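You operate a simulated robot arm through the tools that you are given. There is no shell and no other tool.

You run a simulated robot arm. Do the job below in one go: nothing can be reset, and whatever is moved stays where it is left.

TASK
The tile sticks to the wet top die: turn the dial to 6 and blow it onto the tray's board.
Fine: tray back out, dial back to 4, tile whole.

It is judged by the outcome, as a careful person would: the job done as asked, and still so three seconds after it is handed in. It fails if anything else is knocked over, pushed out of place, dropped, spilled or broken.

THE ROBOT
A 6-joint arm with a two-finger gripper, fixed in place. Base frame: the origin is on the floor under the middle of its stand, x ahead of it, y to its left, z up. Units: mm, degrees, N and s.
With the tool pointing down near the work surface it reaches from about 120 to 900 mm from the base axis. Its first joint turns from -166.0 to 166.0 degrees. Payload 3.43 kg.
The tool frame sits at the grasp point between the pads (the TCP): z along the fingers, y along the line on which they close. The tips reach 20 mm beyond it. The gripper opens to 190 mm; its body begins 248 mm behind the TCP.
Orientation is that of the tool frame in the base frame, as a unit quaternion [x, y, z, w]. With the fingers straight down and closing along the base's y, the tool's x points along the base's -x, its y along +y and its z along -z.

THE INTERFACE
- The arm moves only by the tool play_rows. Its arguments are lists of equal length, an entry for each row: "hand": the finger opening in cm, from 0 to 19; "travel": the shift along the tool's x, y, z in cm, a list of three; "angular": the turn, a rotation vector about the tool's x, y, z in degrees, a list of three. In form: {"hand": [hand, ...], "travel": [[tx, ty, tz], ...], "angular": [[wx, wy, wz], ...]}. A call has 1 to 20 rows; each row shifts and turns the commanded pose from where the row before left it, along the tool's axes as they then stand. Rows are played at 5 a second. More than 50 mm and 8.6 degrees between two rows, or a gripper value outside its range, and nothing of the call is played. Where a pose cannot be reached the arm comes as near as it can. A force on the tool above 90 N (or 10 N above the force at the start of the call, whichever is more), or a blocked arm, ends the call early, and 0.2 s more pass. The fingers move at their own pace (about 153 mm/s each) and stop on an object; they squeeze with about 45 N. The grip force told is the motor's: it shows also when the fingers shut on nothing. Time passes only in rows, and 0.2 s behind the last, so rows that do not move let the fingers close. The reply holds the time, the measured pose of the TCP, the force on the tool along the base axes, the opening and the grip force, in the units named above and with some noise, with the torque about the TCP (base axes, N m) and any sound that the robot's microphone picked up, and new pictures: "show" is both (left out), scene, wrist or none.
- Cameras (640 x 400 px; columns grow to the right, rows downward): "scene" is fixed at [221.4, 648.8, 1947.4]; the picture's right is [-0.92, -0.38, 0.00], its down [-0.16, 0.39, -0.91] and it looks along [0.35, -0.84, -0.42] (base axes); focal length 348 px, centre (320, 200). "wrist" rides on the gripper at [70, -8, -288] in the tool frame; the picture's right is [0.12, 0.99, 0.00], its down [-0.96, 0.12, -0.25] and it looks along [-0.25, 0.03, 0.97] (tool axes); focal length 261 px, centre (320, 200). There is no depth. A picture from a camera that has moved, and an enlarged one, comes with that camera's place and axes in the base frame and with its lens.
- slide_trunk(by): moves the trunk up (or, below 0, down) by that many mm; the arm rides with it, the base frame stays. It gives what a move gives, with no picture.
- enlarge(camera, box): a new picture of the part [left, top, right, bottom] of that camera's present view, enlarged. No time passes.
- finish_job(): hands the job in; it is judged then, once.

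Places have to be worked out from the pictures, the camera data and where the tool is seen. Open the gripper and draw the arm clear of the work before you hand the job in, unless the task says otherwise.

The tools are called after "Request:" as name(argument=value, ...) on one line, values as JSON. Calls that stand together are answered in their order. play_rows: Moves the arm, as the interface text tells. Its arguments: {"type":"object","properties":{"hand":{"type":"array"},"travel":{"type":"array"},"angular":{"type":"array"},"show":{"type":"string","enum":["both","scene","wrist","none"]}},"required":["hand","travel","angular"]} The other tools are called the same way: slide_trunk (by) moves the trunk up or down; enlarge (camera, box) takes an enlarged picture of a part of a camera's view; finish_job () hands the job in.

At the start:

```text
t: 0.0
eef_pos: [575.9, -214.0, 1551.3]
tool_rot: [0.0, 1.0, 0.0, 0.0]
wrist_force: [-0.9, 0.8, 0.3]
moment: [0.02, -0.01, 0.01]
grip_width: 189.7
grasp_force: 0.0
trunk travel left (down, up): [-375.0, 65.0]
```

scene: 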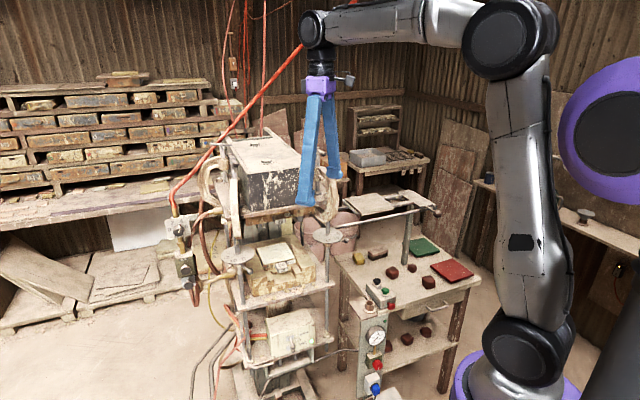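
wrist: 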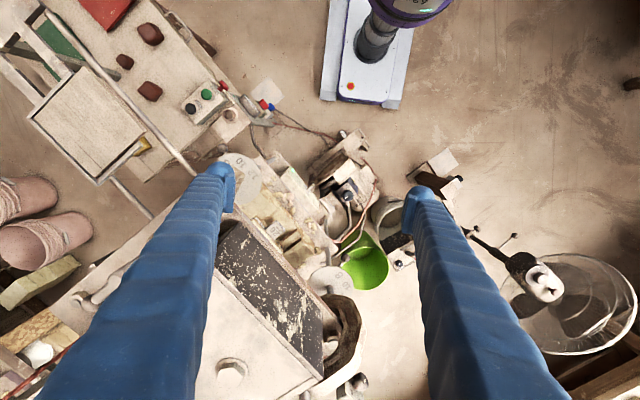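

The first pictures show a press at the left, a work table with a control box and gauge, and a tray on a swing post. I'll enlarge the relevant parts before I move anything.

Request:
enlarge(camera="scene", box=[160, 120, 360, 245])

Request:
enlarge(camera="scene", box=[160, 230, 360, 355])

Request:
enlarge(camera="scene", box=[320, 180, 480, 280])

Request:
enlarge(camera="scene", box=[320, 270, 480, 400])

Request:
enlarge(camera="wrist", box=[180, 60, 400, 200])

Request:
enlarge(camera="wrist", box=[200, 140, 420, 300])

Request:
enlarge(camera="wrist", box=[0, 0, 220, 200])

```text
3.20 times, centred on (260, 182) of scene
camera zoom: at [221.4, 648.8, 1947.4], right [-0.92, -0.38, 0.0], down [-0.16, 0.39, -0.91], along [0.35, -0.84, -0.42], focal length 1115 px, centre (512, 256)
```

zoom: 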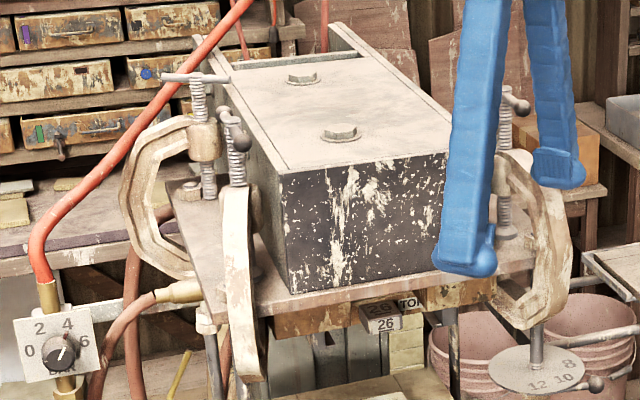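

```text
3.20 times, centred on (260, 292) of scene
camera zoom: at [221.4, 648.8, 1947.4], right [-0.92, -0.38, 0.0], down [-0.16, 0.39, -0.91], along [0.35, -0.84, -0.42], focal length 1115 px, centre (512, -96)
```

zoom: 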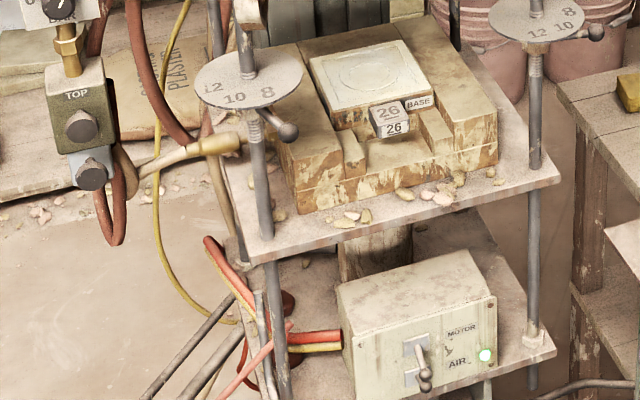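

```text
4.00 times, centred on (400, 230) of scene
camera zoom: at [221.4, 648.8, 1947.4], right [-0.92, -0.38, 0.0], down [-0.16, 0.39, -0.91], along [0.35, -0.84, -0.42], focal length 1394 px, centre (0, 80)
```

zoom: 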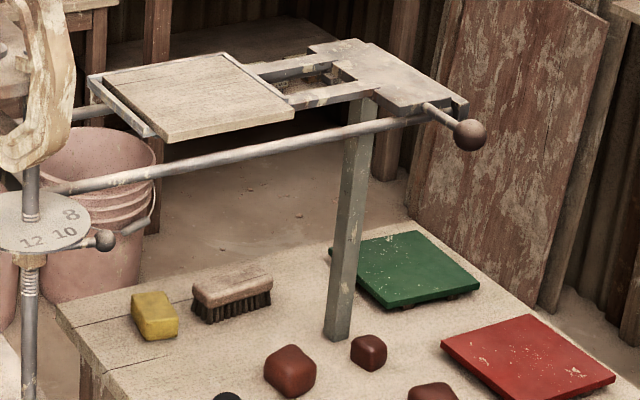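

```text
3.08 times, centred on (400, 335) of scene
camera zoom: at [221.4, 648.8, 1947.4], right [-0.92, -0.38, 0.0], down [-0.16, 0.39, -0.91], along [0.35, -0.84, -0.42], focal length 1072 px, centre (74, -215)
```

zoom: 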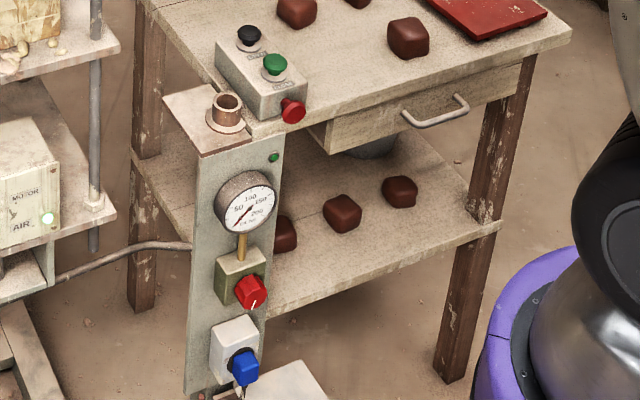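

```text
2.86 times, centred on (290, 130) of wrist
camera zoom: at [505.6, -222.8, 1839.5], right [-0.12, 0.99, 0.0], down [0.96, 0.12, 0.25], along [0.25, 0.03, -0.97], focal length 745 px, centre (406, 400)
```

zoom: 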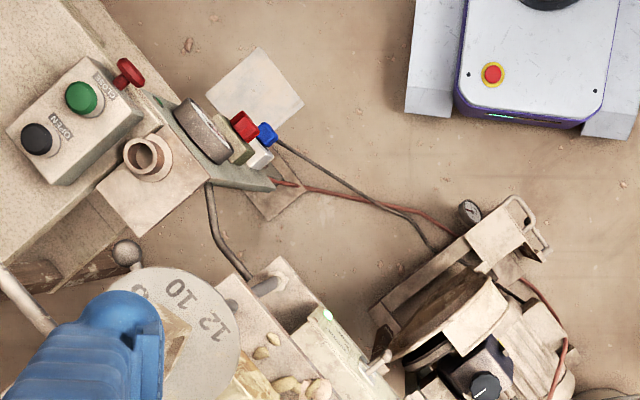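

```text
2.50 times, centred on (310, 220) of wrist
camera zoom: at [505.6, -222.8, 1839.5], right [-0.12, 0.99, 0.0], down [0.96, 0.12, 0.25], along [0.25, 0.03, -0.97], focal length 652 px, centre (345, 150)
```

zoom: 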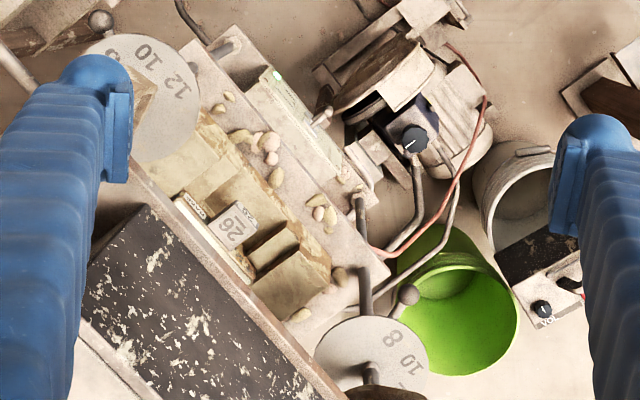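

```text
2.00 times, centred on (110, 100) of wrist
camera zoom: at [505.6, -222.8, 1839.5], right [-0.12, 0.99, 0.0], down [0.96, 0.12, 0.25], along [0.25, 0.03, -0.97], focal length 521 px, centre (740, 400)
```

zoom: 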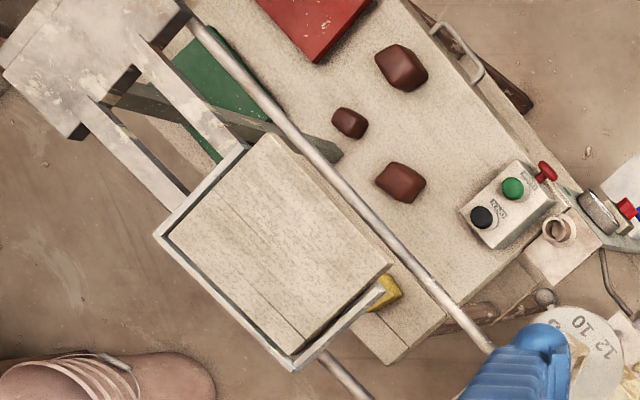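

I'll look closer at the dial with its valves, and at the tray with its rail.

Request:
enlarge(camera="scene", box=[150, 200, 230, 250])

Request:
enlarge(camera="scene", box=[155, 245, 235, 315])

Request:
enlarge(camera="scene", box=[330, 180, 450, 255])

Request:
enlarge(camera="scene", box=[220, 200, 350, 280])

Request:
enlarge(camera="wrist", box=[320, 160, 430, 280])

Request:
enlarge(camera="wrist", box=[280, 280, 430, 400])

```text
8.00 times, centred on (190, 225) of scene
camera zoom: at [221.4, 648.8, 1947.4], right [-0.92, -0.38, 0.0], down [-0.16, 0.39, -0.91], along [0.35, -0.84, -0.42], focal length 2788 px, centre (1360, 0)
```

zoom: 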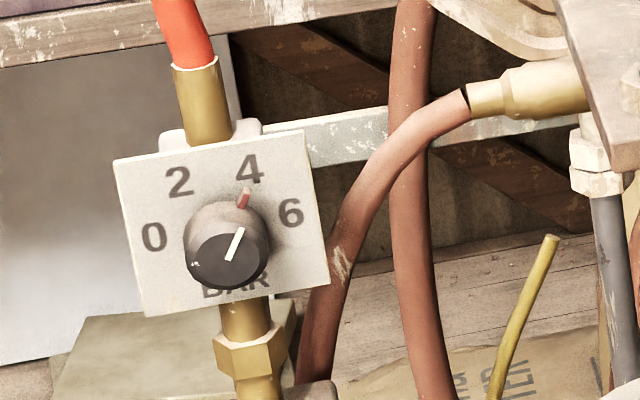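

```text
5.71 times, centred on (195, 280) of scene
camera zoom: at [221.4, 648.8, 1947.4], right [-0.92, -0.38, 0.0], down [-0.16, 0.39, -0.91], along [0.35, -0.84, -0.42], focal length 1992 px, centre (1034, -257)
```

zoom: 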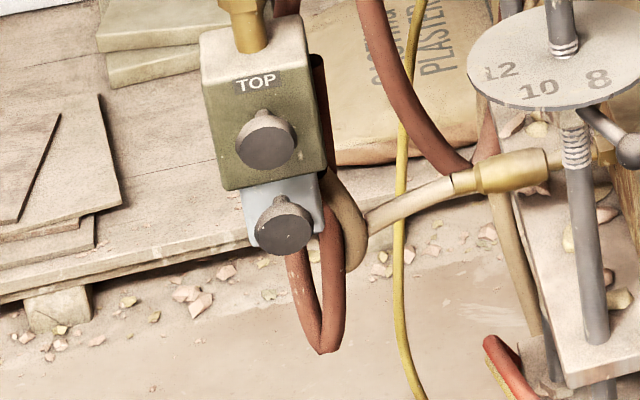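

```text
5.33 times, centred on (390, 218) of scene
camera zoom: at [221.4, 648.8, 1947.4], right [-0.92, -0.38, 0.0], down [-0.16, 0.39, -0.91], along [0.35, -0.84, -0.42], focal length 1859 px, centre (-53, 107)
```

zoom: 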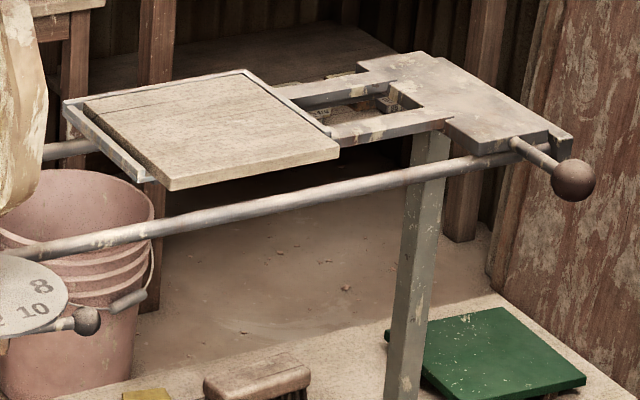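

```text
4.92 times, centred on (285, 240) of scene
camera zoom: at [221.4, 648.8, 1947.4], right [-0.92, -0.38, 0.0], down [-0.16, 0.39, -0.91], along [0.35, -0.84, -0.42], focal length 1716 px, centre (492, 3)
```

zoom: 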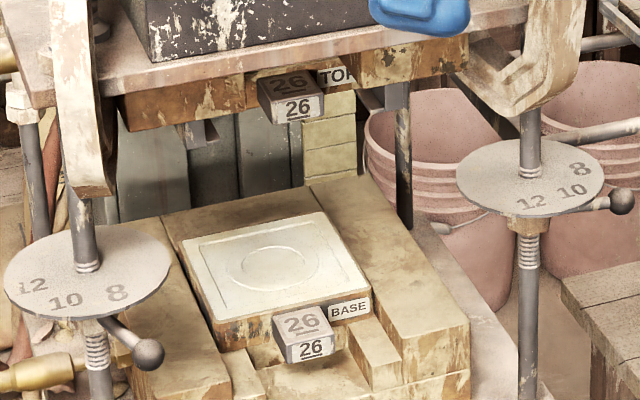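

```text
3.33 times, centred on (375, 220) of wrist
camera zoom: at [505.6, -222.8, 1839.5], right [-0.12, 0.99, 0.0], down [0.96, 0.12, 0.25], along [0.25, 0.03, -0.97], focal length 869 px, centre (137, 133)
```

zoom: 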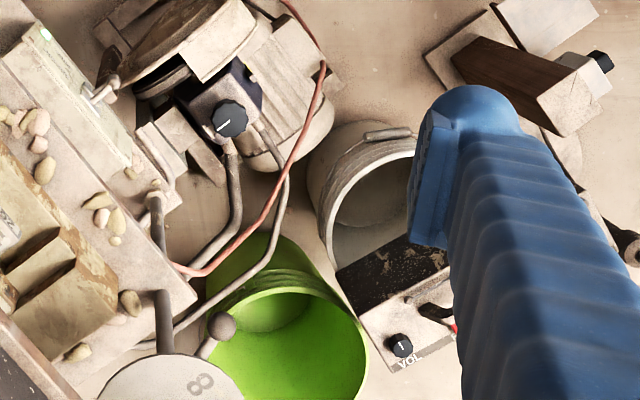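

```text
3.33 times, centred on (355, 340) of wrist
camera zoom: at [505.6, -222.8, 1839.5], right [-0.12, 0.99, 0.0], down [0.96, 0.12, 0.25], along [0.25, 0.03, -0.97], focal length 869 px, centre (203, -267)
```

zoom: 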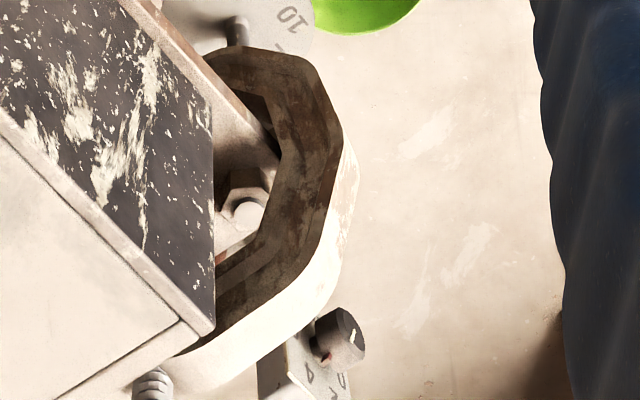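

By my triangulation the dial is near (1008, -72, 1390) and the tray board's centre near (549, -684, 1290). The ball handle is near (269, -725, 1290). I'll carry the hand high, away from the press, so the wrist camera looks down on the tray handle.

Request:
play_rows(hand=[19, 19, 19, 19, 19, 19, 19, 19, 19, 19, 19, 19], travel=[[2.0, -3.2, 0], [2.0, -3.2, 0], [2.0, -3.2, 0], [2.0, -3.2, 0], [2.0, -3.2, 0], [2.0, -3.2, 0], [2.0, -3.2, 0], [2.0, -3.2, 0], [2.0, -3.2, 0], [2.0, -3.2, 0], [2.0, -3.2, 0], [0, 0, 0]], angular=[[0, 0, 0], [0, 0, 0], [0, 0, 0], [0, 0, 0], [0, 0, 0], [0, 0, 0], [0, 0, 0], [0, 0, 0], [0, 0, 0], [0, 0, 0], [0, 0, 0], [0, 0, 0]], show="both")

```text
t: 2.6
eef_pos: [355.2, -565.2, 1552.1]
tool_rot: [0.0, 1.0, 0.0, 0.0]
wrist_force: [-0.3, -0.2, 0.0]
moment: [-0.04, 0.03, 0.0]
grip_width: 190.0
grasp_force: 0.1
trunk travel left (down, up): [-375.0, 65.0]
camera wrist: at [285.0, -573.5, 1840.0], right [-0.12, 0.99, 0.0], down [0.96, 0.12, 0.25], along [0.25, 0.03, -0.97], focal length 261 px, centre (320, 200)
```

scene: 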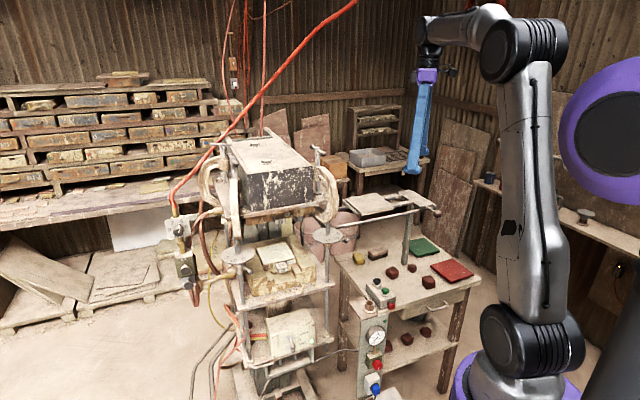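
wrist: 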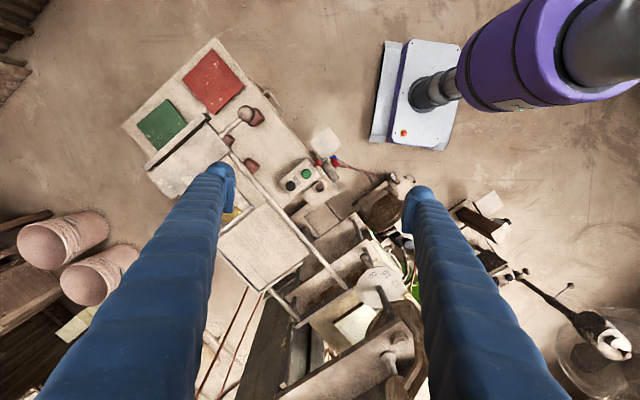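

Now the tray, its ball handle and the rails are in the wrist view. I'll enlarge those regions.

Request:
enlarge(camera="wrist", box=[120, 80, 320, 205])

Request:
enlarge(camera="wrist", box=[200, 180, 440, 400])

Request:
enlarge(camera="scene", box=[360, 170, 460, 232])

Request:
enlarge(camera="scene", box=[200, 130, 360, 260])

```text
3.20 times, centred on (220, 142) of wrist
camera zoom: at [285.0, -573.5, 1840.0], right [-0.12, 0.99, 0.0], down [0.96, 0.12, 0.25], along [0.25, 0.03, -0.97], focal length 834 px, centre (640, 384)
```

zoom: 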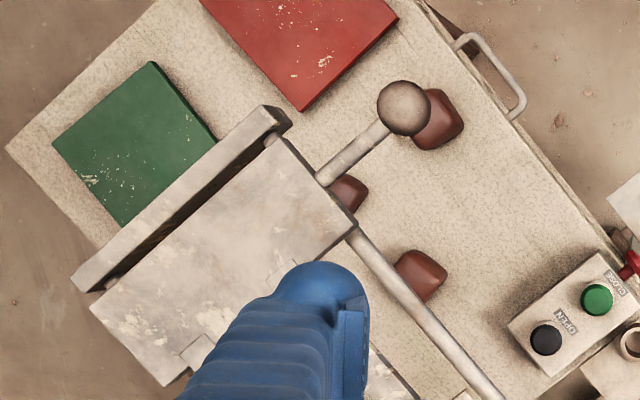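

```text
1.82 times, centred on (320, 290) of wrist
camera zoom: at [285.0, -573.5, 1840.0], right [-0.12, 0.99, 0.0], down [0.96, 0.12, 0.25], along [0.25, 0.03, -0.97], focal length 474 px, centre (320, 36)
```

zoom: 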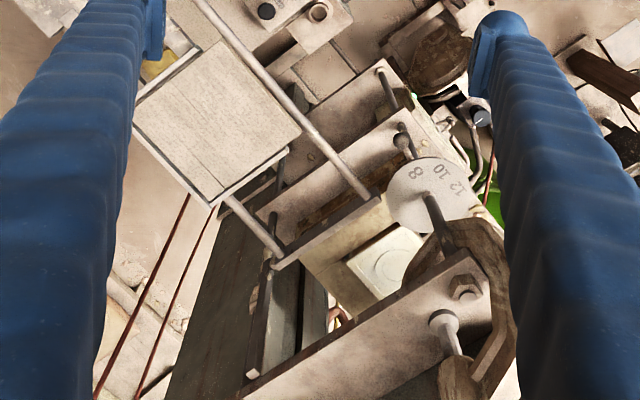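

```text
6.40 times, centred on (410, 201) of scene
camera zoom: at [221.4, 648.8, 1947.4], right [-0.92, -0.38, 0.0], down [-0.16, 0.39, -0.91], along [0.35, -0.84, -0.42], focal length 2230 px, centre (-256, 194)
```

zoom: 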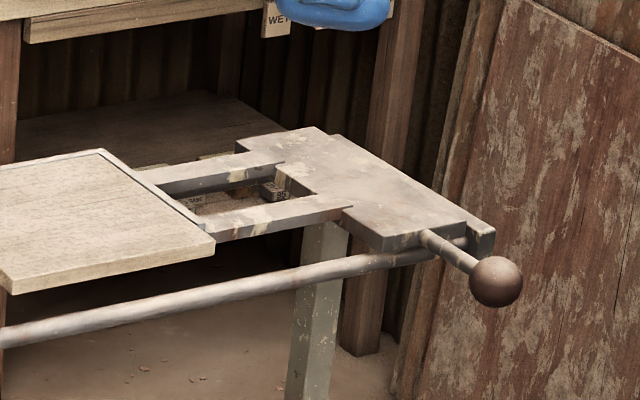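

```text
3.08 times, centred on (280, 195) of scene
camera zoom: at [221.4, 648.8, 1947.4], right [-0.92, -0.38, 0.0], down [-0.16, 0.39, -0.91], along [0.35, -0.84, -0.42], focal length 1072 px, centre (443, 215)
```

zoom: 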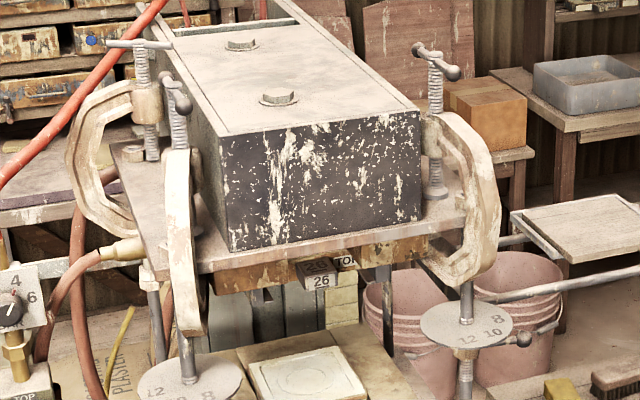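

The ball handle comes out at about (268, -726, 1290). The tray slides along e = (0.71, 0.70), and the dies sit about 415 mm further along e. I'll survey the press, dial and valves from the front next, so I'm moving back in front of the press and yawing the tool 45°.

Request:
play_rows(hand=[19, 19, 19, 19, 19, 19, 19, 19, 19, 19, 19, 19, 19, 19, 19, 19, 19, 19], travel=[[-1.7, 3.875, 0], [-1.7, 3.875, 0], [-1.7, 3.875, 0], [-1.7, 3.875, 0], [-1.7, 3.875, 0], [-1.7, 3.875, 0], [-1.7, 3.875, 0], [-1.7, 3.875, 0], [-1.7, 3.875, 0], [-1.7, 3.875, 0], [-1.7, 3.875, 0], [-1.7, 3.875, 0], [0, 0, 0], [0, 0, 0], [0, 0, 0], [0, 0, 0], [0, 0, 0], [0, 0, 0]], angular=[[0, 0, 0], [0, 0, 0], [0, 0, 0], [0, 0, 0], [0, 0, 0], [0, 0, 0], [0, 0, 0], [0, 0, 0], [0, 0, 0], [0, 0, 0], [0, 0, 0], [0, 0, 0], [0, 0, 7.5], [0, 0, 7.5], [0, 0, 7.5], [0, 0, 7.5], [0, 0, 7.5], [0, 0, 7.5]], show="wrist")

```text
t: 6.4
eef_pos: [559.1, -100.2, 1552.9]
tool_rot: [0.383, 0.924, 0.0, 0.0]
wrist_force: [0.0, -0.5, -0.2]
moment: [0.02, 0.02, -0.02]
grip_width: 190.2
grasp_force: 0.0
trunk travel left (down, up): [-375.0, 65.0]
camera wrist: at [504.4, -56.8, 1840.2], right [0.62, 0.78, 0.0], down [0.76, -0.6, 0.25], along [0.19, -0.15, -0.97], focal length 261 px, centre (320, 200)
```

wrist: 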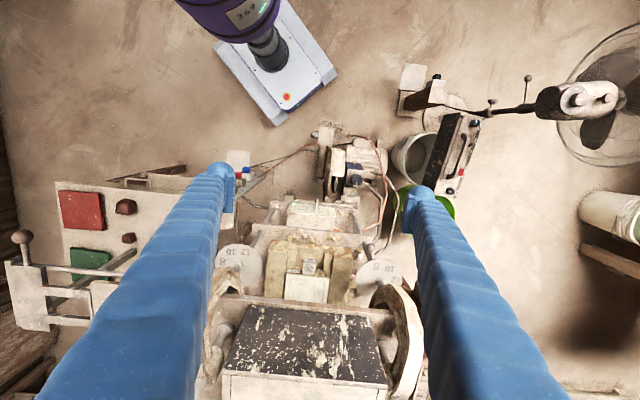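

The yaw is correct: tool y runs along the rails and tool x points out of the press. I'll pitch the tool up toward the press for a front view.

Request:
play_rows(hand=[19, 19, 19, 19, 19, 19, 19, 19, 19], travel=[[0, 0, 0], [0, 0, 0], [0, 0, 0], [0, 0, 0], [0, 0, 0], [0, 0, 0], [0, 0, 0], [0, 0, 0], [0, 0, 0]], angular=[[0, -7.5, 0], [0, -7.5, 0], [0, -7.5, 0], [0, -7.5, 0], [0, -7.5, 0], [0, -7.5, 0], [0, -7.5, 0], [0, -7.5, 0], [0, 0, 0]], show="both")

```text
t: 8.4
eef_pos: [558.1, -99.0, 1551.4]
tool_rot: [0.33, 0.8, -0.191, 0.463]
wrist_force: [0.4, 0.5, 0.5]
moment: [0.04, 0.0, 0.04]
grip_width: 190.1
grasp_force: 0.0
trunk travel left (down, up): [-375.0, 65.0]
camera wrist: at [351.4, 95.1, 1634.7], right [0.66, 0.74, -0.1], down [0.27, -0.11, 0.96], along [0.7, -0.66, -0.27], focal length 261 px, centre (320, 200)
```

scene: 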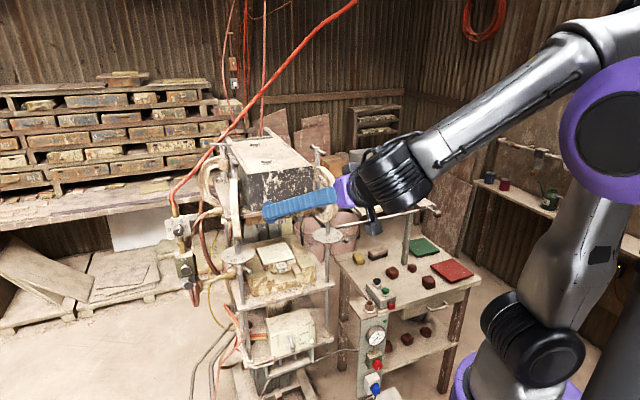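
wrist: 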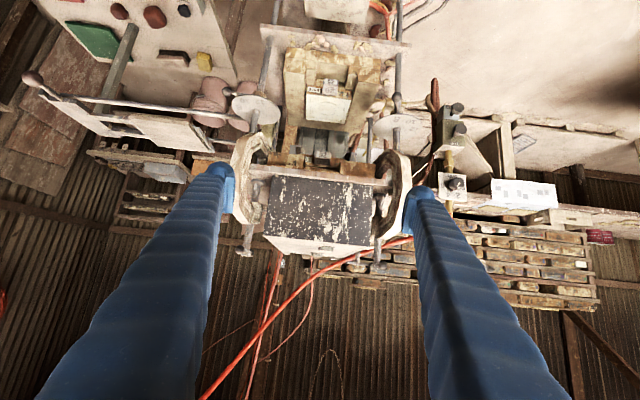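

This is an upside-down front view that shows the tray, dies, dial and valves. I'll enlarge each of them.

Request:
enlarge(camera="wrist", box=[400, 80, 520, 220])

Request:
enlarge(camera="wrist", box=[220, 60, 420, 185])

Request:
enlarge(camera="wrist", box=[220, 130, 440, 280])

Request:
enlarge(camera="wrist", box=[20, 60, 270, 200])

```text
2.86 times, centred on (460, 150) of wrist
camera zoom: at [351.4, 95.1, 1634.7], right [0.66, 0.74, -0.1], down [0.27, -0.11, 0.96], along [0.7, -0.66, -0.27], focal length 745 px, centre (-80, 343)
```

zoom: 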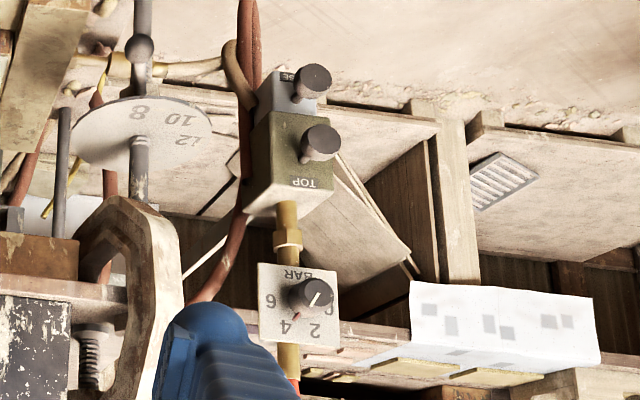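

```text
3.20 times, centred on (320, 122) of wrist
camera zoom: at [351.4, 95.1, 1634.7], right [0.66, 0.74, -0.1], down [0.27, -0.11, 0.96], along [0.7, -0.66, -0.27], focal length 834 px, centre (320, 448)
```

zoom: 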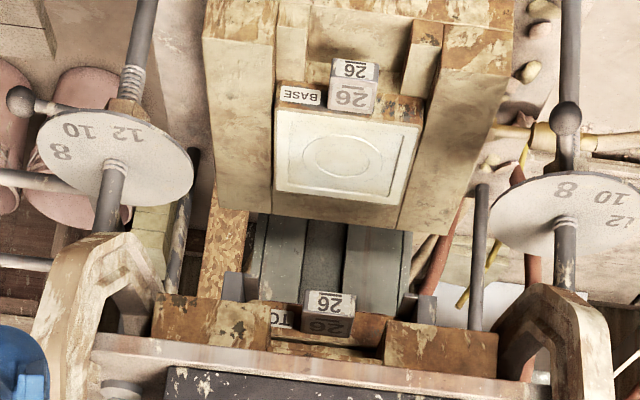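

```text
2.67 times, centred on (330, 205) of wrist
camera zoom: at [351.4, 95.1, 1634.7], right [0.66, 0.74, -0.1], down [0.27, -0.11, 0.96], along [0.7, -0.66, -0.27], focal length 695 px, centre (293, 187)
```

zoom: 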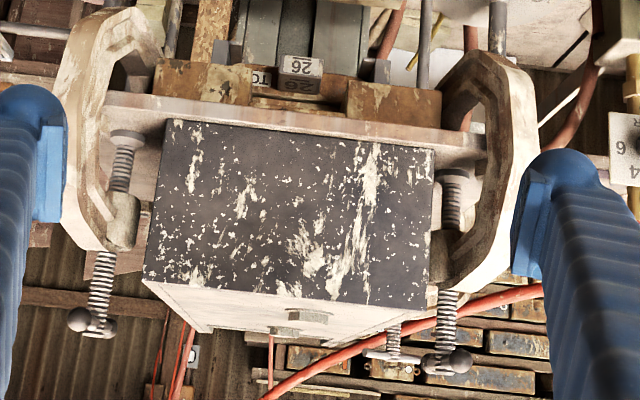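

```text
2.56 times, centred on (145, 130) of wrist
camera zoom: at [351.4, 95.1, 1634.7], right [0.66, 0.74, -0.1], down [0.27, -0.11, 0.96], along [0.7, -0.66, -0.27], focal length 667 px, centre (768, 379)
```

zoom: 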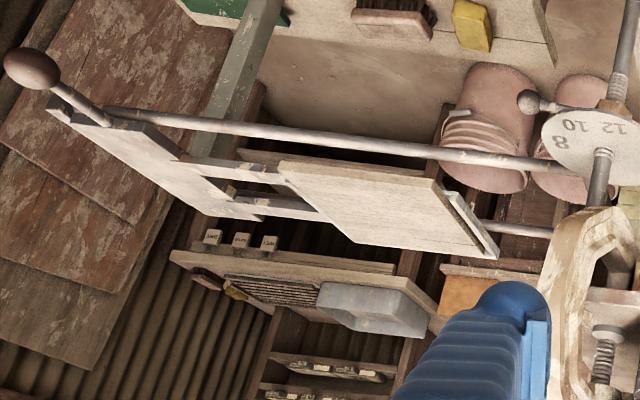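

Triangulated so far, the dial axis is along the press normal n, with its face centre near (1003, -68, 1390). The labels are 60° apart, so 4 to 6 is 60° clockwise. The TOP button is near (992, -56, 1254) and the BASE button near (992, -59, 1192). I'll lower the trunk to see under the top die.

Request:
slide_trunk(by=-280)

```text
t: 11.2
eef_pos: [558.1, -98.7, 1272.8]
tool_rot: [0.331, 0.801, -0.191, 0.462]
wrist_force: [0.2, -0.1, -0.8]
moment: [-0.04, 0.03, -0.03]
grip_width: 190.0
grasp_force: 0.0
trunk travel left (down, up): [-95.0, 345.0]
```

The trunk is 280 mm lower with nothing touched. I'll pitch the tool to horizontal and look.

Request:
play_rows(hand=[19, 19, 19, 19, 19], travel=[[0, 0, 0], [0, 0, 0], [0, 0, 0], [0, 0, 0], [0, 0, 0]], angular=[[0, -7.5, 0], [0, -7.5, 0], [0, -7.5, 0], [0, -7.5, 0], [0, 0, 0]], show="both")

```text
t: 12.1
eef_pos: [545.6, -109.2, 1363.6]
tool_rot: [0.344, 0.648, -0.188, 0.652]
wrist_force: [0.3, -0.6, -0.5]
moment: [0.04, 0.01, 0.18]
grip_width: 190.0
grasp_force: 0.1
out of reach, approached as far as the arm can: row 3, 4
trunk travel left (down, up): [-95.0, 345.0]
stopped in row 4: the arm was blocked; the commanded pose is now the measured one
camera wrist: at [338.9, 96.6, 1315.1], right [0.7, 0.71, 0.09], down [-0.18, 0.06, 0.98], along [0.69, -0.7, 0.17], focal length 261 px, centre (320, 200)
```

scene: 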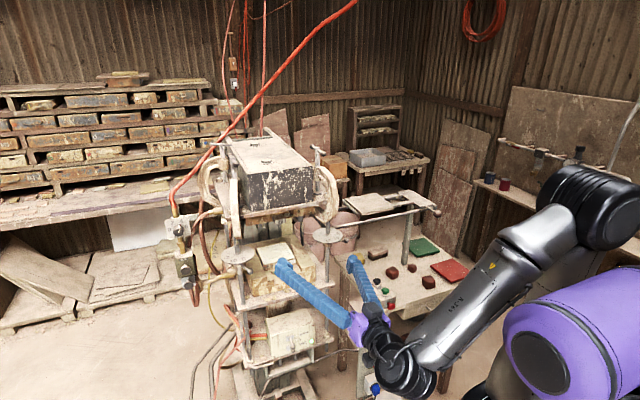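
wrist: 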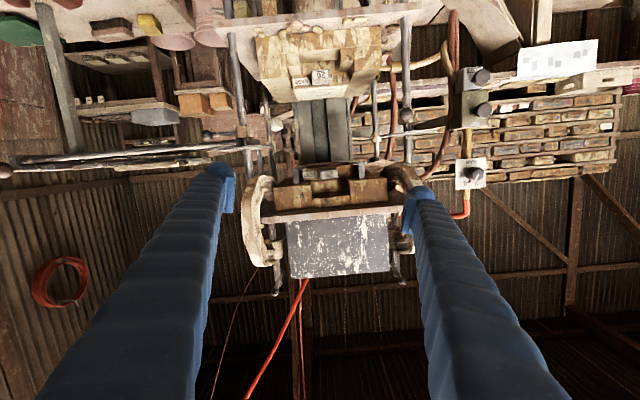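

The arm ran into a reach limit but stopped with no contact, and the view is now near level. I'll enlarge the dies, the tray path and the handwheel zone.

Request:
enlarge(camera="wrist", box=[230, 100, 420, 230])

Request:
enlarge(camera="wrist", box=[0, 90, 280, 220])

Request:
enlarge(camera="wrist", box=[420, 50, 540, 230])

Request:
enlarge(camera="wrist", box=[200, 90, 300, 170])

```text
3.08 times, centred on (325, 165) of wrist
camera zoom: at [338.9, 96.6, 1315.1], right [0.7, 0.71, 0.09], down [-0.18, 0.06, 0.98], along [0.69, -0.7, 0.17], focal length 802 px, centre (305, 308)
```

zoom: 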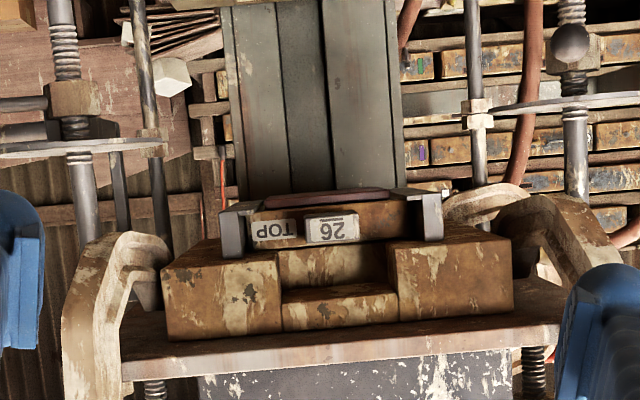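

```text
2.29 times, centred on (140, 155) of wrist
camera zoom: at [338.9, 96.6, 1315.1], right [0.7, 0.71, 0.09], down [-0.18, 0.06, 0.98], along [0.69, -0.7, 0.17], focal length 596 px, centre (731, 303)
```

zoom: 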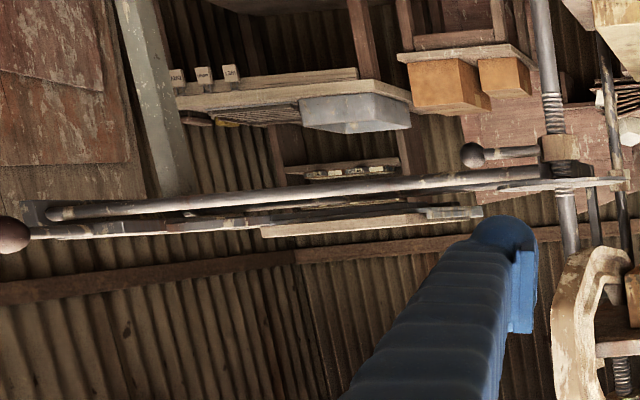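

```text
2.22 times, centred on (480, 140) of wrist
camera zoom: at [338.9, 96.6, 1315.1], right [0.7, 0.71, 0.09], down [-0.18, 0.06, 0.98], along [0.69, -0.7, 0.17], focal length 579 px, centre (-36, 333)
```

zoom: 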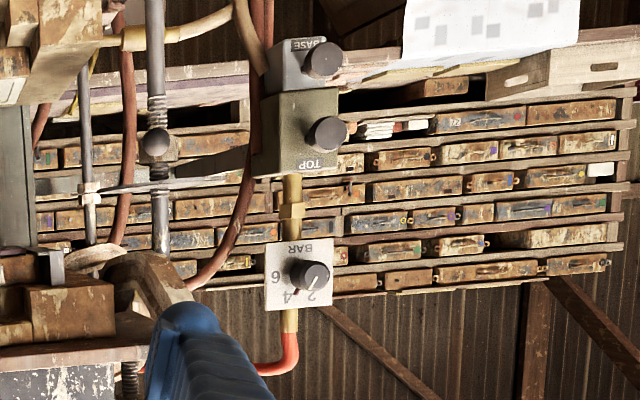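

```text
5.00 times, centred on (250, 130) of wrist
camera zoom: at [338.9, 96.6, 1315.1], right [0.7, 0.71, 0.09], down [-0.18, 0.06, 0.98], along [0.69, -0.7, 0.17], focal length 1303 px, centre (670, 550)
```

zoom: 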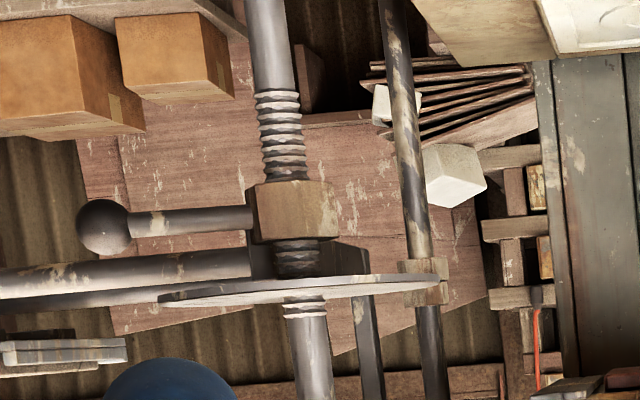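

The pictures show the dark tile on the underside of the top die, and the tray ball level with the handwheel rims. The tray goes in first. I'll raise the trunk again before turning the tool back down.

Request:
slide_trunk(by=280)

```text
t: 15.0
eef_pos: [546.0, -108.8, 1641.8]
tool_rot: [0.345, 0.648, -0.189, 0.652]
wrist_force: [0.2, -0.5, 0.5]
moment: [-0.02, -0.01, 0.01]
grip_width: 190.2
grasp_force: 0.0
trunk travel left (down, up): [-375.0, 65.0]
```

The trunk is back at its start height and the TCP is at 1642. Now I'll turn the tool to point straight down, with tool y along the rails.

Request:
play_rows(hand=[19, 19, 19, 19, 19, 19, 10, 5, 0, 0, 0, 0], travel=[[0, 0, 0], [0, 0, 0], [0, 0, 0], [0, 0, 0], [0, 0, 0], [0, 0, 0], [0, 0, 0], [0, 0, 0], [0, 0, 0], [0, 0, 0], [0, 0, 0], [0, 0, 0]], angular=[[0.872, 7.737, -0.8], [0.872, 7.737, -0.8], [0.872, 7.737, -0.8], [0.872, 7.737, -0.8], [0.872, 7.737, -0.8], [0.872, 7.737, -0.8], [0.872, 7.737, -0.8], [0.872, 7.737, -0.8], [0.872, 7.737, -0.8], [0.872, 7.737, -0.8], [0.872, 7.737, -0.8], [0, 0, 0]], show="both")

```text
t: 17.6
eef_pos: [544.1, -108.3, 1641.6]
tool_rot: [0.383, 0.924, -0.002, -0.001]
wrist_force: [-0.9, 0.2, 0.9]
moment: [-0.03, -0.16, 0.01]
grip_width: 0.0
grasp_force: 34.8
trunk travel left (down, up): [-375.0, 65.0]
camera wrist: at [489.6, -65.1, 1930.0], right [0.62, 0.79, -0.01], down [0.76, -0.6, 0.25], along [0.19, -0.16, -0.97], focal length 261 px, centre (320, 200)
```

scene: 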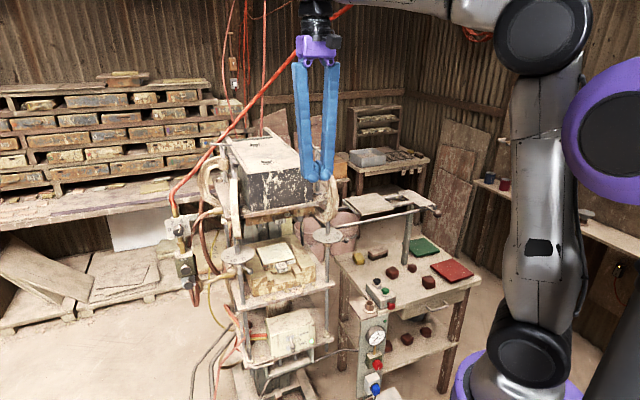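
wrist: 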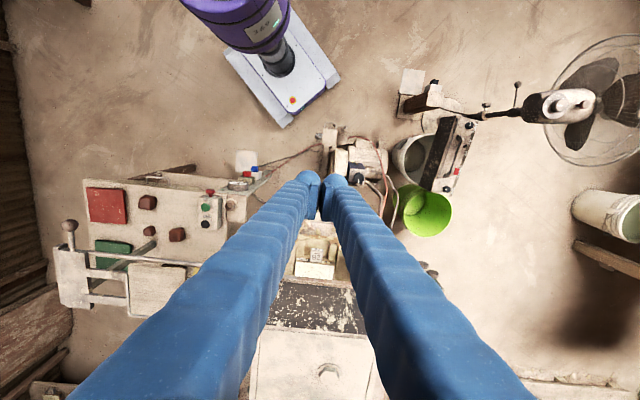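

The fingers form a V that meets at the tips. I'll measure their size before using them on the handle.

Request:
enlarge(camera="scene", box=[280, 30, 360, 190])

Request:
enlarge(camera="wrist", box=[270, 150, 370, 230])

Request:
enlarge(camera="wrist", box=[40, 200, 220, 320])

```text
2.50 times, centred on (320, 110) of scene
camera zoom: at [221.4, 648.8, 1947.4], right [-0.92, -0.38, 0.0], down [-0.16, 0.39, -0.91], along [0.35, -0.84, -0.42], focal length 871 px, centre (320, 425)
```

zoom: 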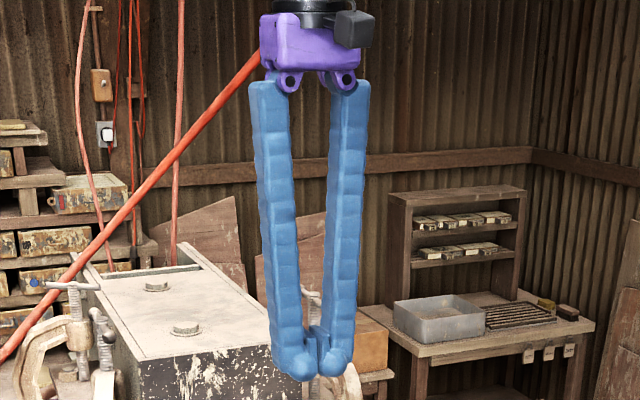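

```text
5.00 times, centred on (320, 190) of wrist
camera zoom: at [489.6, -65.1, 1930.0], right [0.62, 0.79, -0.01], down [0.76, -0.6, 0.25], along [0.19, -0.16, -0.97], focal length 1303 px, centre (320, 250)
```

zoom: 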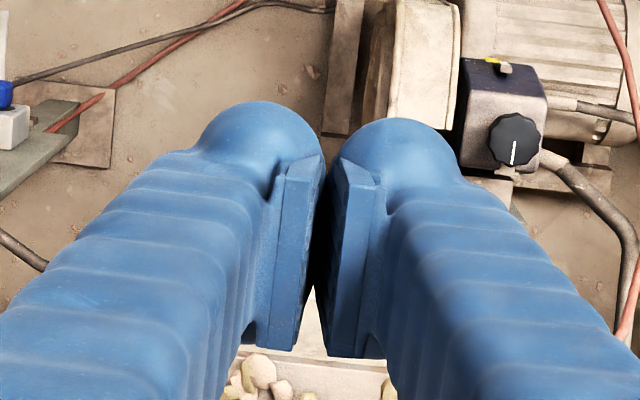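

```text
3.33 times, centred on (130, 260) of wrist
camera zoom: at [489.6, -65.1, 1930.0], right [0.62, 0.79, -0.01], down [0.76, -0.6, 0.25], along [0.19, -0.16, -0.97], focal length 869 px, centre (953, 0)
```

zoom: 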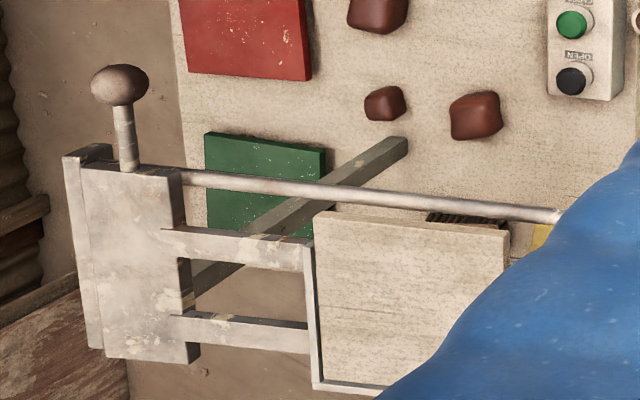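

Each finger is about 28 mm wide and 28 mm thick, and closed they span about 57 mm. I'll go with closed fingers to a point above and outboard of the handle rod and look down before descending.

Request:
play_rows(hand=[0, 0, 0, 0, 0, 0, 0, 0, 0, 0, 0, 0, 0, 0, 0, 0, 0, 0, 0], travel=[[-1.53, -3.79, 1.06], [-1.53, -3.79, 1.06], [-1.53, -3.79, 1.06], [-1.53, -3.79, 1.06], [-1.53, -3.79, 1.06], [-1.53, -3.79, 1.06], [-1.53, -3.79, 1.06], [-1.53, -3.79, 1.06], [-1.53, -3.79, 1.06], [-1.53, -3.79, 1.06], [-1.53, -3.79, 1.06], [-1.53, -3.79, 1.06], [-1.53, -3.79, 1.06], [-1.53, -3.79, 1.06], [-1.53, -3.79, 1.06], [-1.53, -3.79, 1.06], [-1.53, -3.79, 1.06], [-1.53, -3.79, 1.06], [0, 0, 0]], angular=[[0, 0, 0], [0, 0, 0], [0, 0, 0], [0, 0, 0], [0, 0, 0], [0, 0, 0], [0, 0, 0], [0, 0, 0], [0, 0, 0], [0, 0, 0], [0, 0, 0], [0, 0, 0], [0, 0, 0], [0, 0, 0], [0, 0, 0], [0, 0, 0], [0, 0, 0], [0, 0, 0], [0, 0, 0]], show="both")

```text
t: 21.6
eef_pos: [259.1, -781.6, 1454.3]
tool_rot: [0.384, 0.923, -0.004, -0.003]
wrist_force: [0.5, -0.6, 0.9]
moment: [-0.03, 0.03, -0.02]
grip_width: 0.0
grasp_force: 34.4
trunk travel left (down, up): [-375.0, 65.0]
camera wrist: at [204.7, -738.1, 1742.9], right [0.62, 0.79, -0.01], down [0.76, -0.6, 0.25], along [0.19, -0.16, -0.97], focal length 261 px, centre (320, 200)
```

scene: 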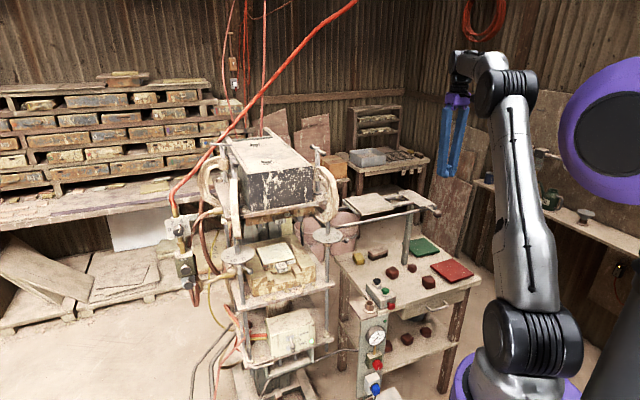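
wrist: 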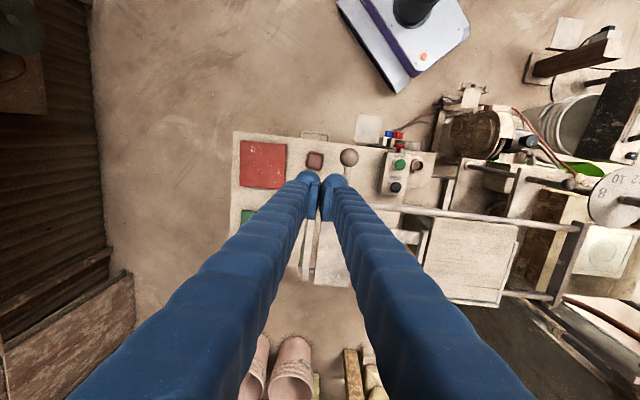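

Request:
enlarge(camera="wrist", box=[280, 130, 440, 230])

Request:
enlarge(camera="scene", box=[390, 80, 490, 230])

Request:
enlarge(camera="wrist", box=[480, 140, 640, 320])

```text
4.00 times, centred on (360, 180) of wrist
camera zoom: at [204.7, -738.1, 1742.9], right [0.62, 0.79, -0.01], down [0.76, -0.6, 0.25], along [0.19, -0.16, -0.97], focal length 1043 px, centre (160, 280)
```

zoom: 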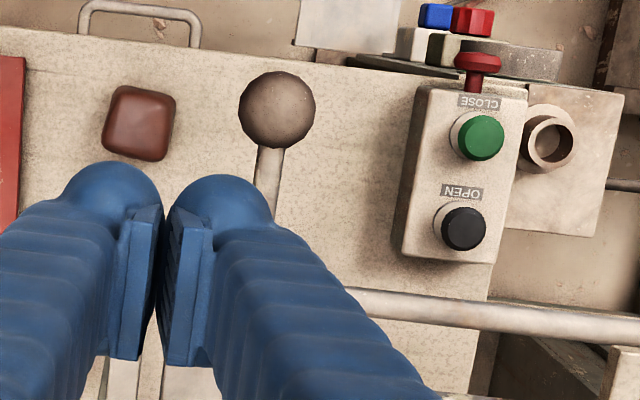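

```text
2.67 times, centred on (440, 155) of scene
camera zoom: at [221.4, 648.8, 1947.4], right [-0.92, -0.38, 0.0], down [-0.16, 0.39, -0.91], along [0.35, -0.84, -0.42], focal length 929 px, centre (0, 320)
```

zoom: 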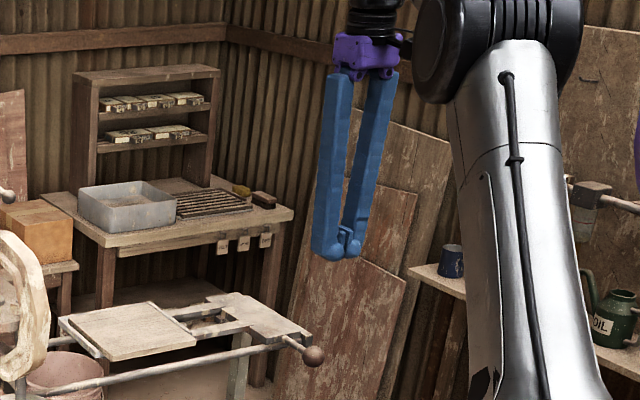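

```text
2.22 times, centred on (560, 230) of wrist
camera zoom: at [204.7, -738.1, 1742.9], right [0.62, 0.79, -0.01], down [0.76, -0.6, 0.25], along [0.19, -0.16, -0.97], focal length 579 px, centre (-213, 133)
```

zoom: 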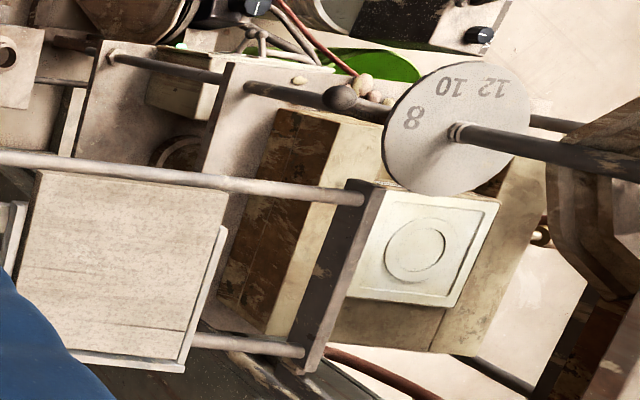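

The tray rides above the rails and crossbars. I want a better view of the tray plate and of the right clamp, where the hand will end up, so I'm moving up and along with the hand open.

Request:
play_rows(hand=[4, 8, 12, 16, 19, 19, 19, 19, 19, 19], travel=[[0.6, 3.6, -2.0], [0.6, 3.6, -2.0], [0.6, 3.6, -2.0], [0.6, 3.6, -2.0], [0.6, 3.6, -2.0], [0.6, 3.6, -2.0], [0.6, 3.6, -2.0], [0.6, 3.6, -2.0], [0.6, 3.6, -2.0], [0, 0, 0]], angular=[[0, 0, 0], [0, 0, 0], [0, 0, 0], [0, 0, 0], [0, 0, 0], [0, 0, 0], [0, 0, 0], [0, 0, 0], [0, 0, 0], [0, 0, 0]], show="wrist")

```text
t: 23.8
eef_pos: [452.4, -519.6, 1632.5]
tool_rot: [0.384, 0.923, -0.003, -0.002]
wrist_force: [-0.2, 0.1, -0.4]
moment: [0.0, -0.02, -0.01]
grip_width: 190.0
grasp_force: 0.0
trunk travel left (down, up): [-375.0, 65.0]
camera wrist: at [397.1, -475.1, 1920.7], right [0.62, 0.78, -0.01], down [0.76, -0.6, 0.25], along [0.19, -0.16, -0.97], focal length 261 px, centre (320, 200)
```

wrist: 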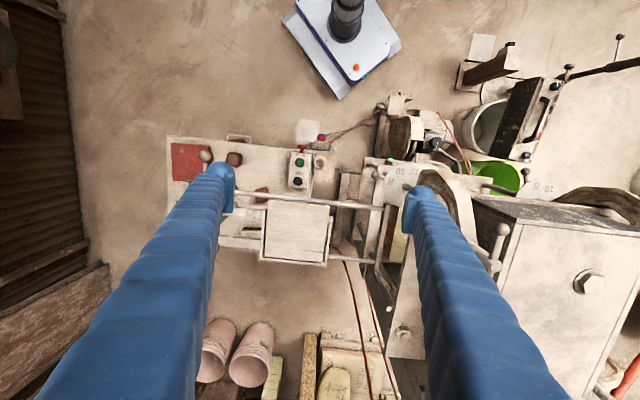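

Request:
enlarge(camera="wrist", box=[340, 140, 540, 300])

Request:
enlarge(camera="wrist", box=[190, 130, 400, 280])

```text
2.50 times, centred on (440, 220) of wrist
camera zoom: at [397.1, -475.1, 1920.7], right [0.62, 0.78, -0.01], down [0.76, -0.6, 0.25], along [0.19, -0.16, -0.97], focal length 652 px, centre (20, 150)
```

zoom: 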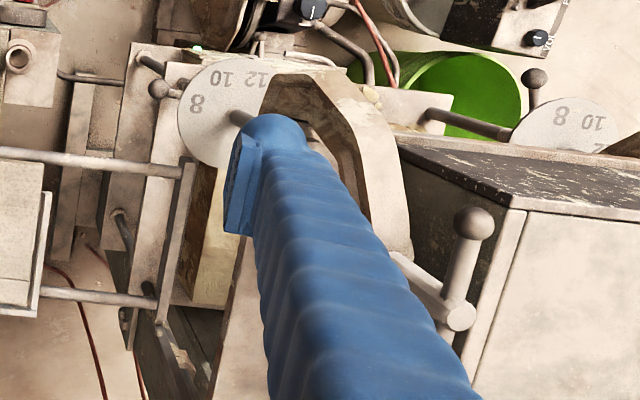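

```text
2.67 times, centred on (295, 205) of wrist
camera zoom: at [397.1, -475.1, 1920.7], right [0.62, 0.78, -0.01], down [0.76, -0.6, 0.25], along [0.19, -0.16, -0.97], focal length 695 px, centre (387, 187)
```

zoom: 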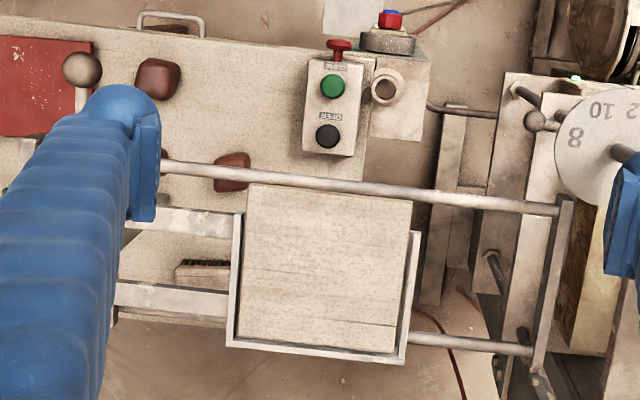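

The clamp sits diagonally at the front corner, clear of where I'll work. The best hold is the tray plate itself, across its 70 mm width at e from -351 to -282, n about -798, just in front of the front arm. I'll go above it with the hand open at 12 cm and check.

Request:
play_rows(hand=[17, 15, 13, 12, 12, 12, 12, 12, 12, 12], travel=[[-1.229, -3.016, 2.356], [-1.229, -3.016, 2.356], [-1.229, -3.016, 2.356], [-1.229, -3.016, 2.356], [-1.229, -3.016, 2.356], [-1.229, -3.016, 2.356], [-1.229, -3.016, 2.356], [-1.229, -3.016, 2.356], [-1.229, -3.016, 2.356], [0, 0, 0]], angular=[[0, 0, 0], [0, 0, 0], [0, 0, 0], [0, 0, 0], [0, 0, 0], [0, 0, 0], [0, 0, 0], [0, 0, 0], [0, 0, 0], [0, 0, 0]], show="both")

```text
t: 26.0
eef_pos: [333.3, -790.2, 1423.7]
tool_rot: [0.383, 0.924, -0.004, -0.001]
wrist_force: [-1.1, -0.2, -0.8]
moment: [-0.03, 0.0, -0.01]
grip_width: 119.9
grasp_force: 0.0
trunk travel left (down, up): [-375.0, 65.0]
camera wrist: at [278.9, -745.9, 1712.1], right [0.62, 0.79, -0.01], down [0.76, -0.6, 0.25], along [0.19, -0.16, -0.97], focal length 261 px, centre (320, 200)
```

scene: 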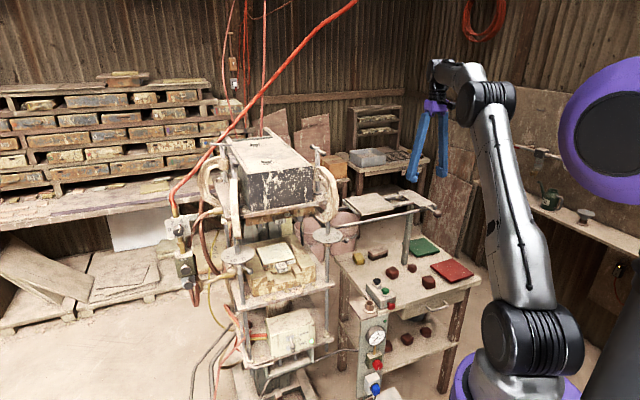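
wrist: 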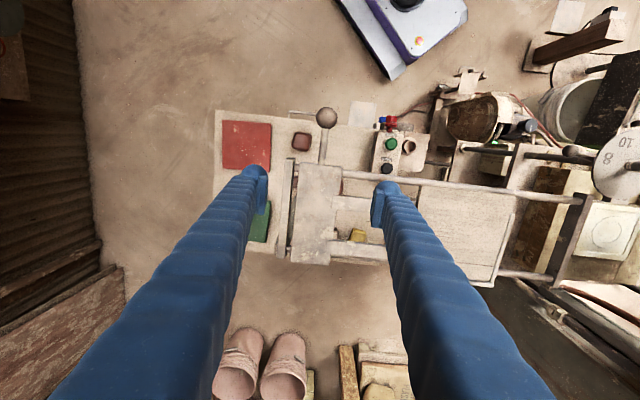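

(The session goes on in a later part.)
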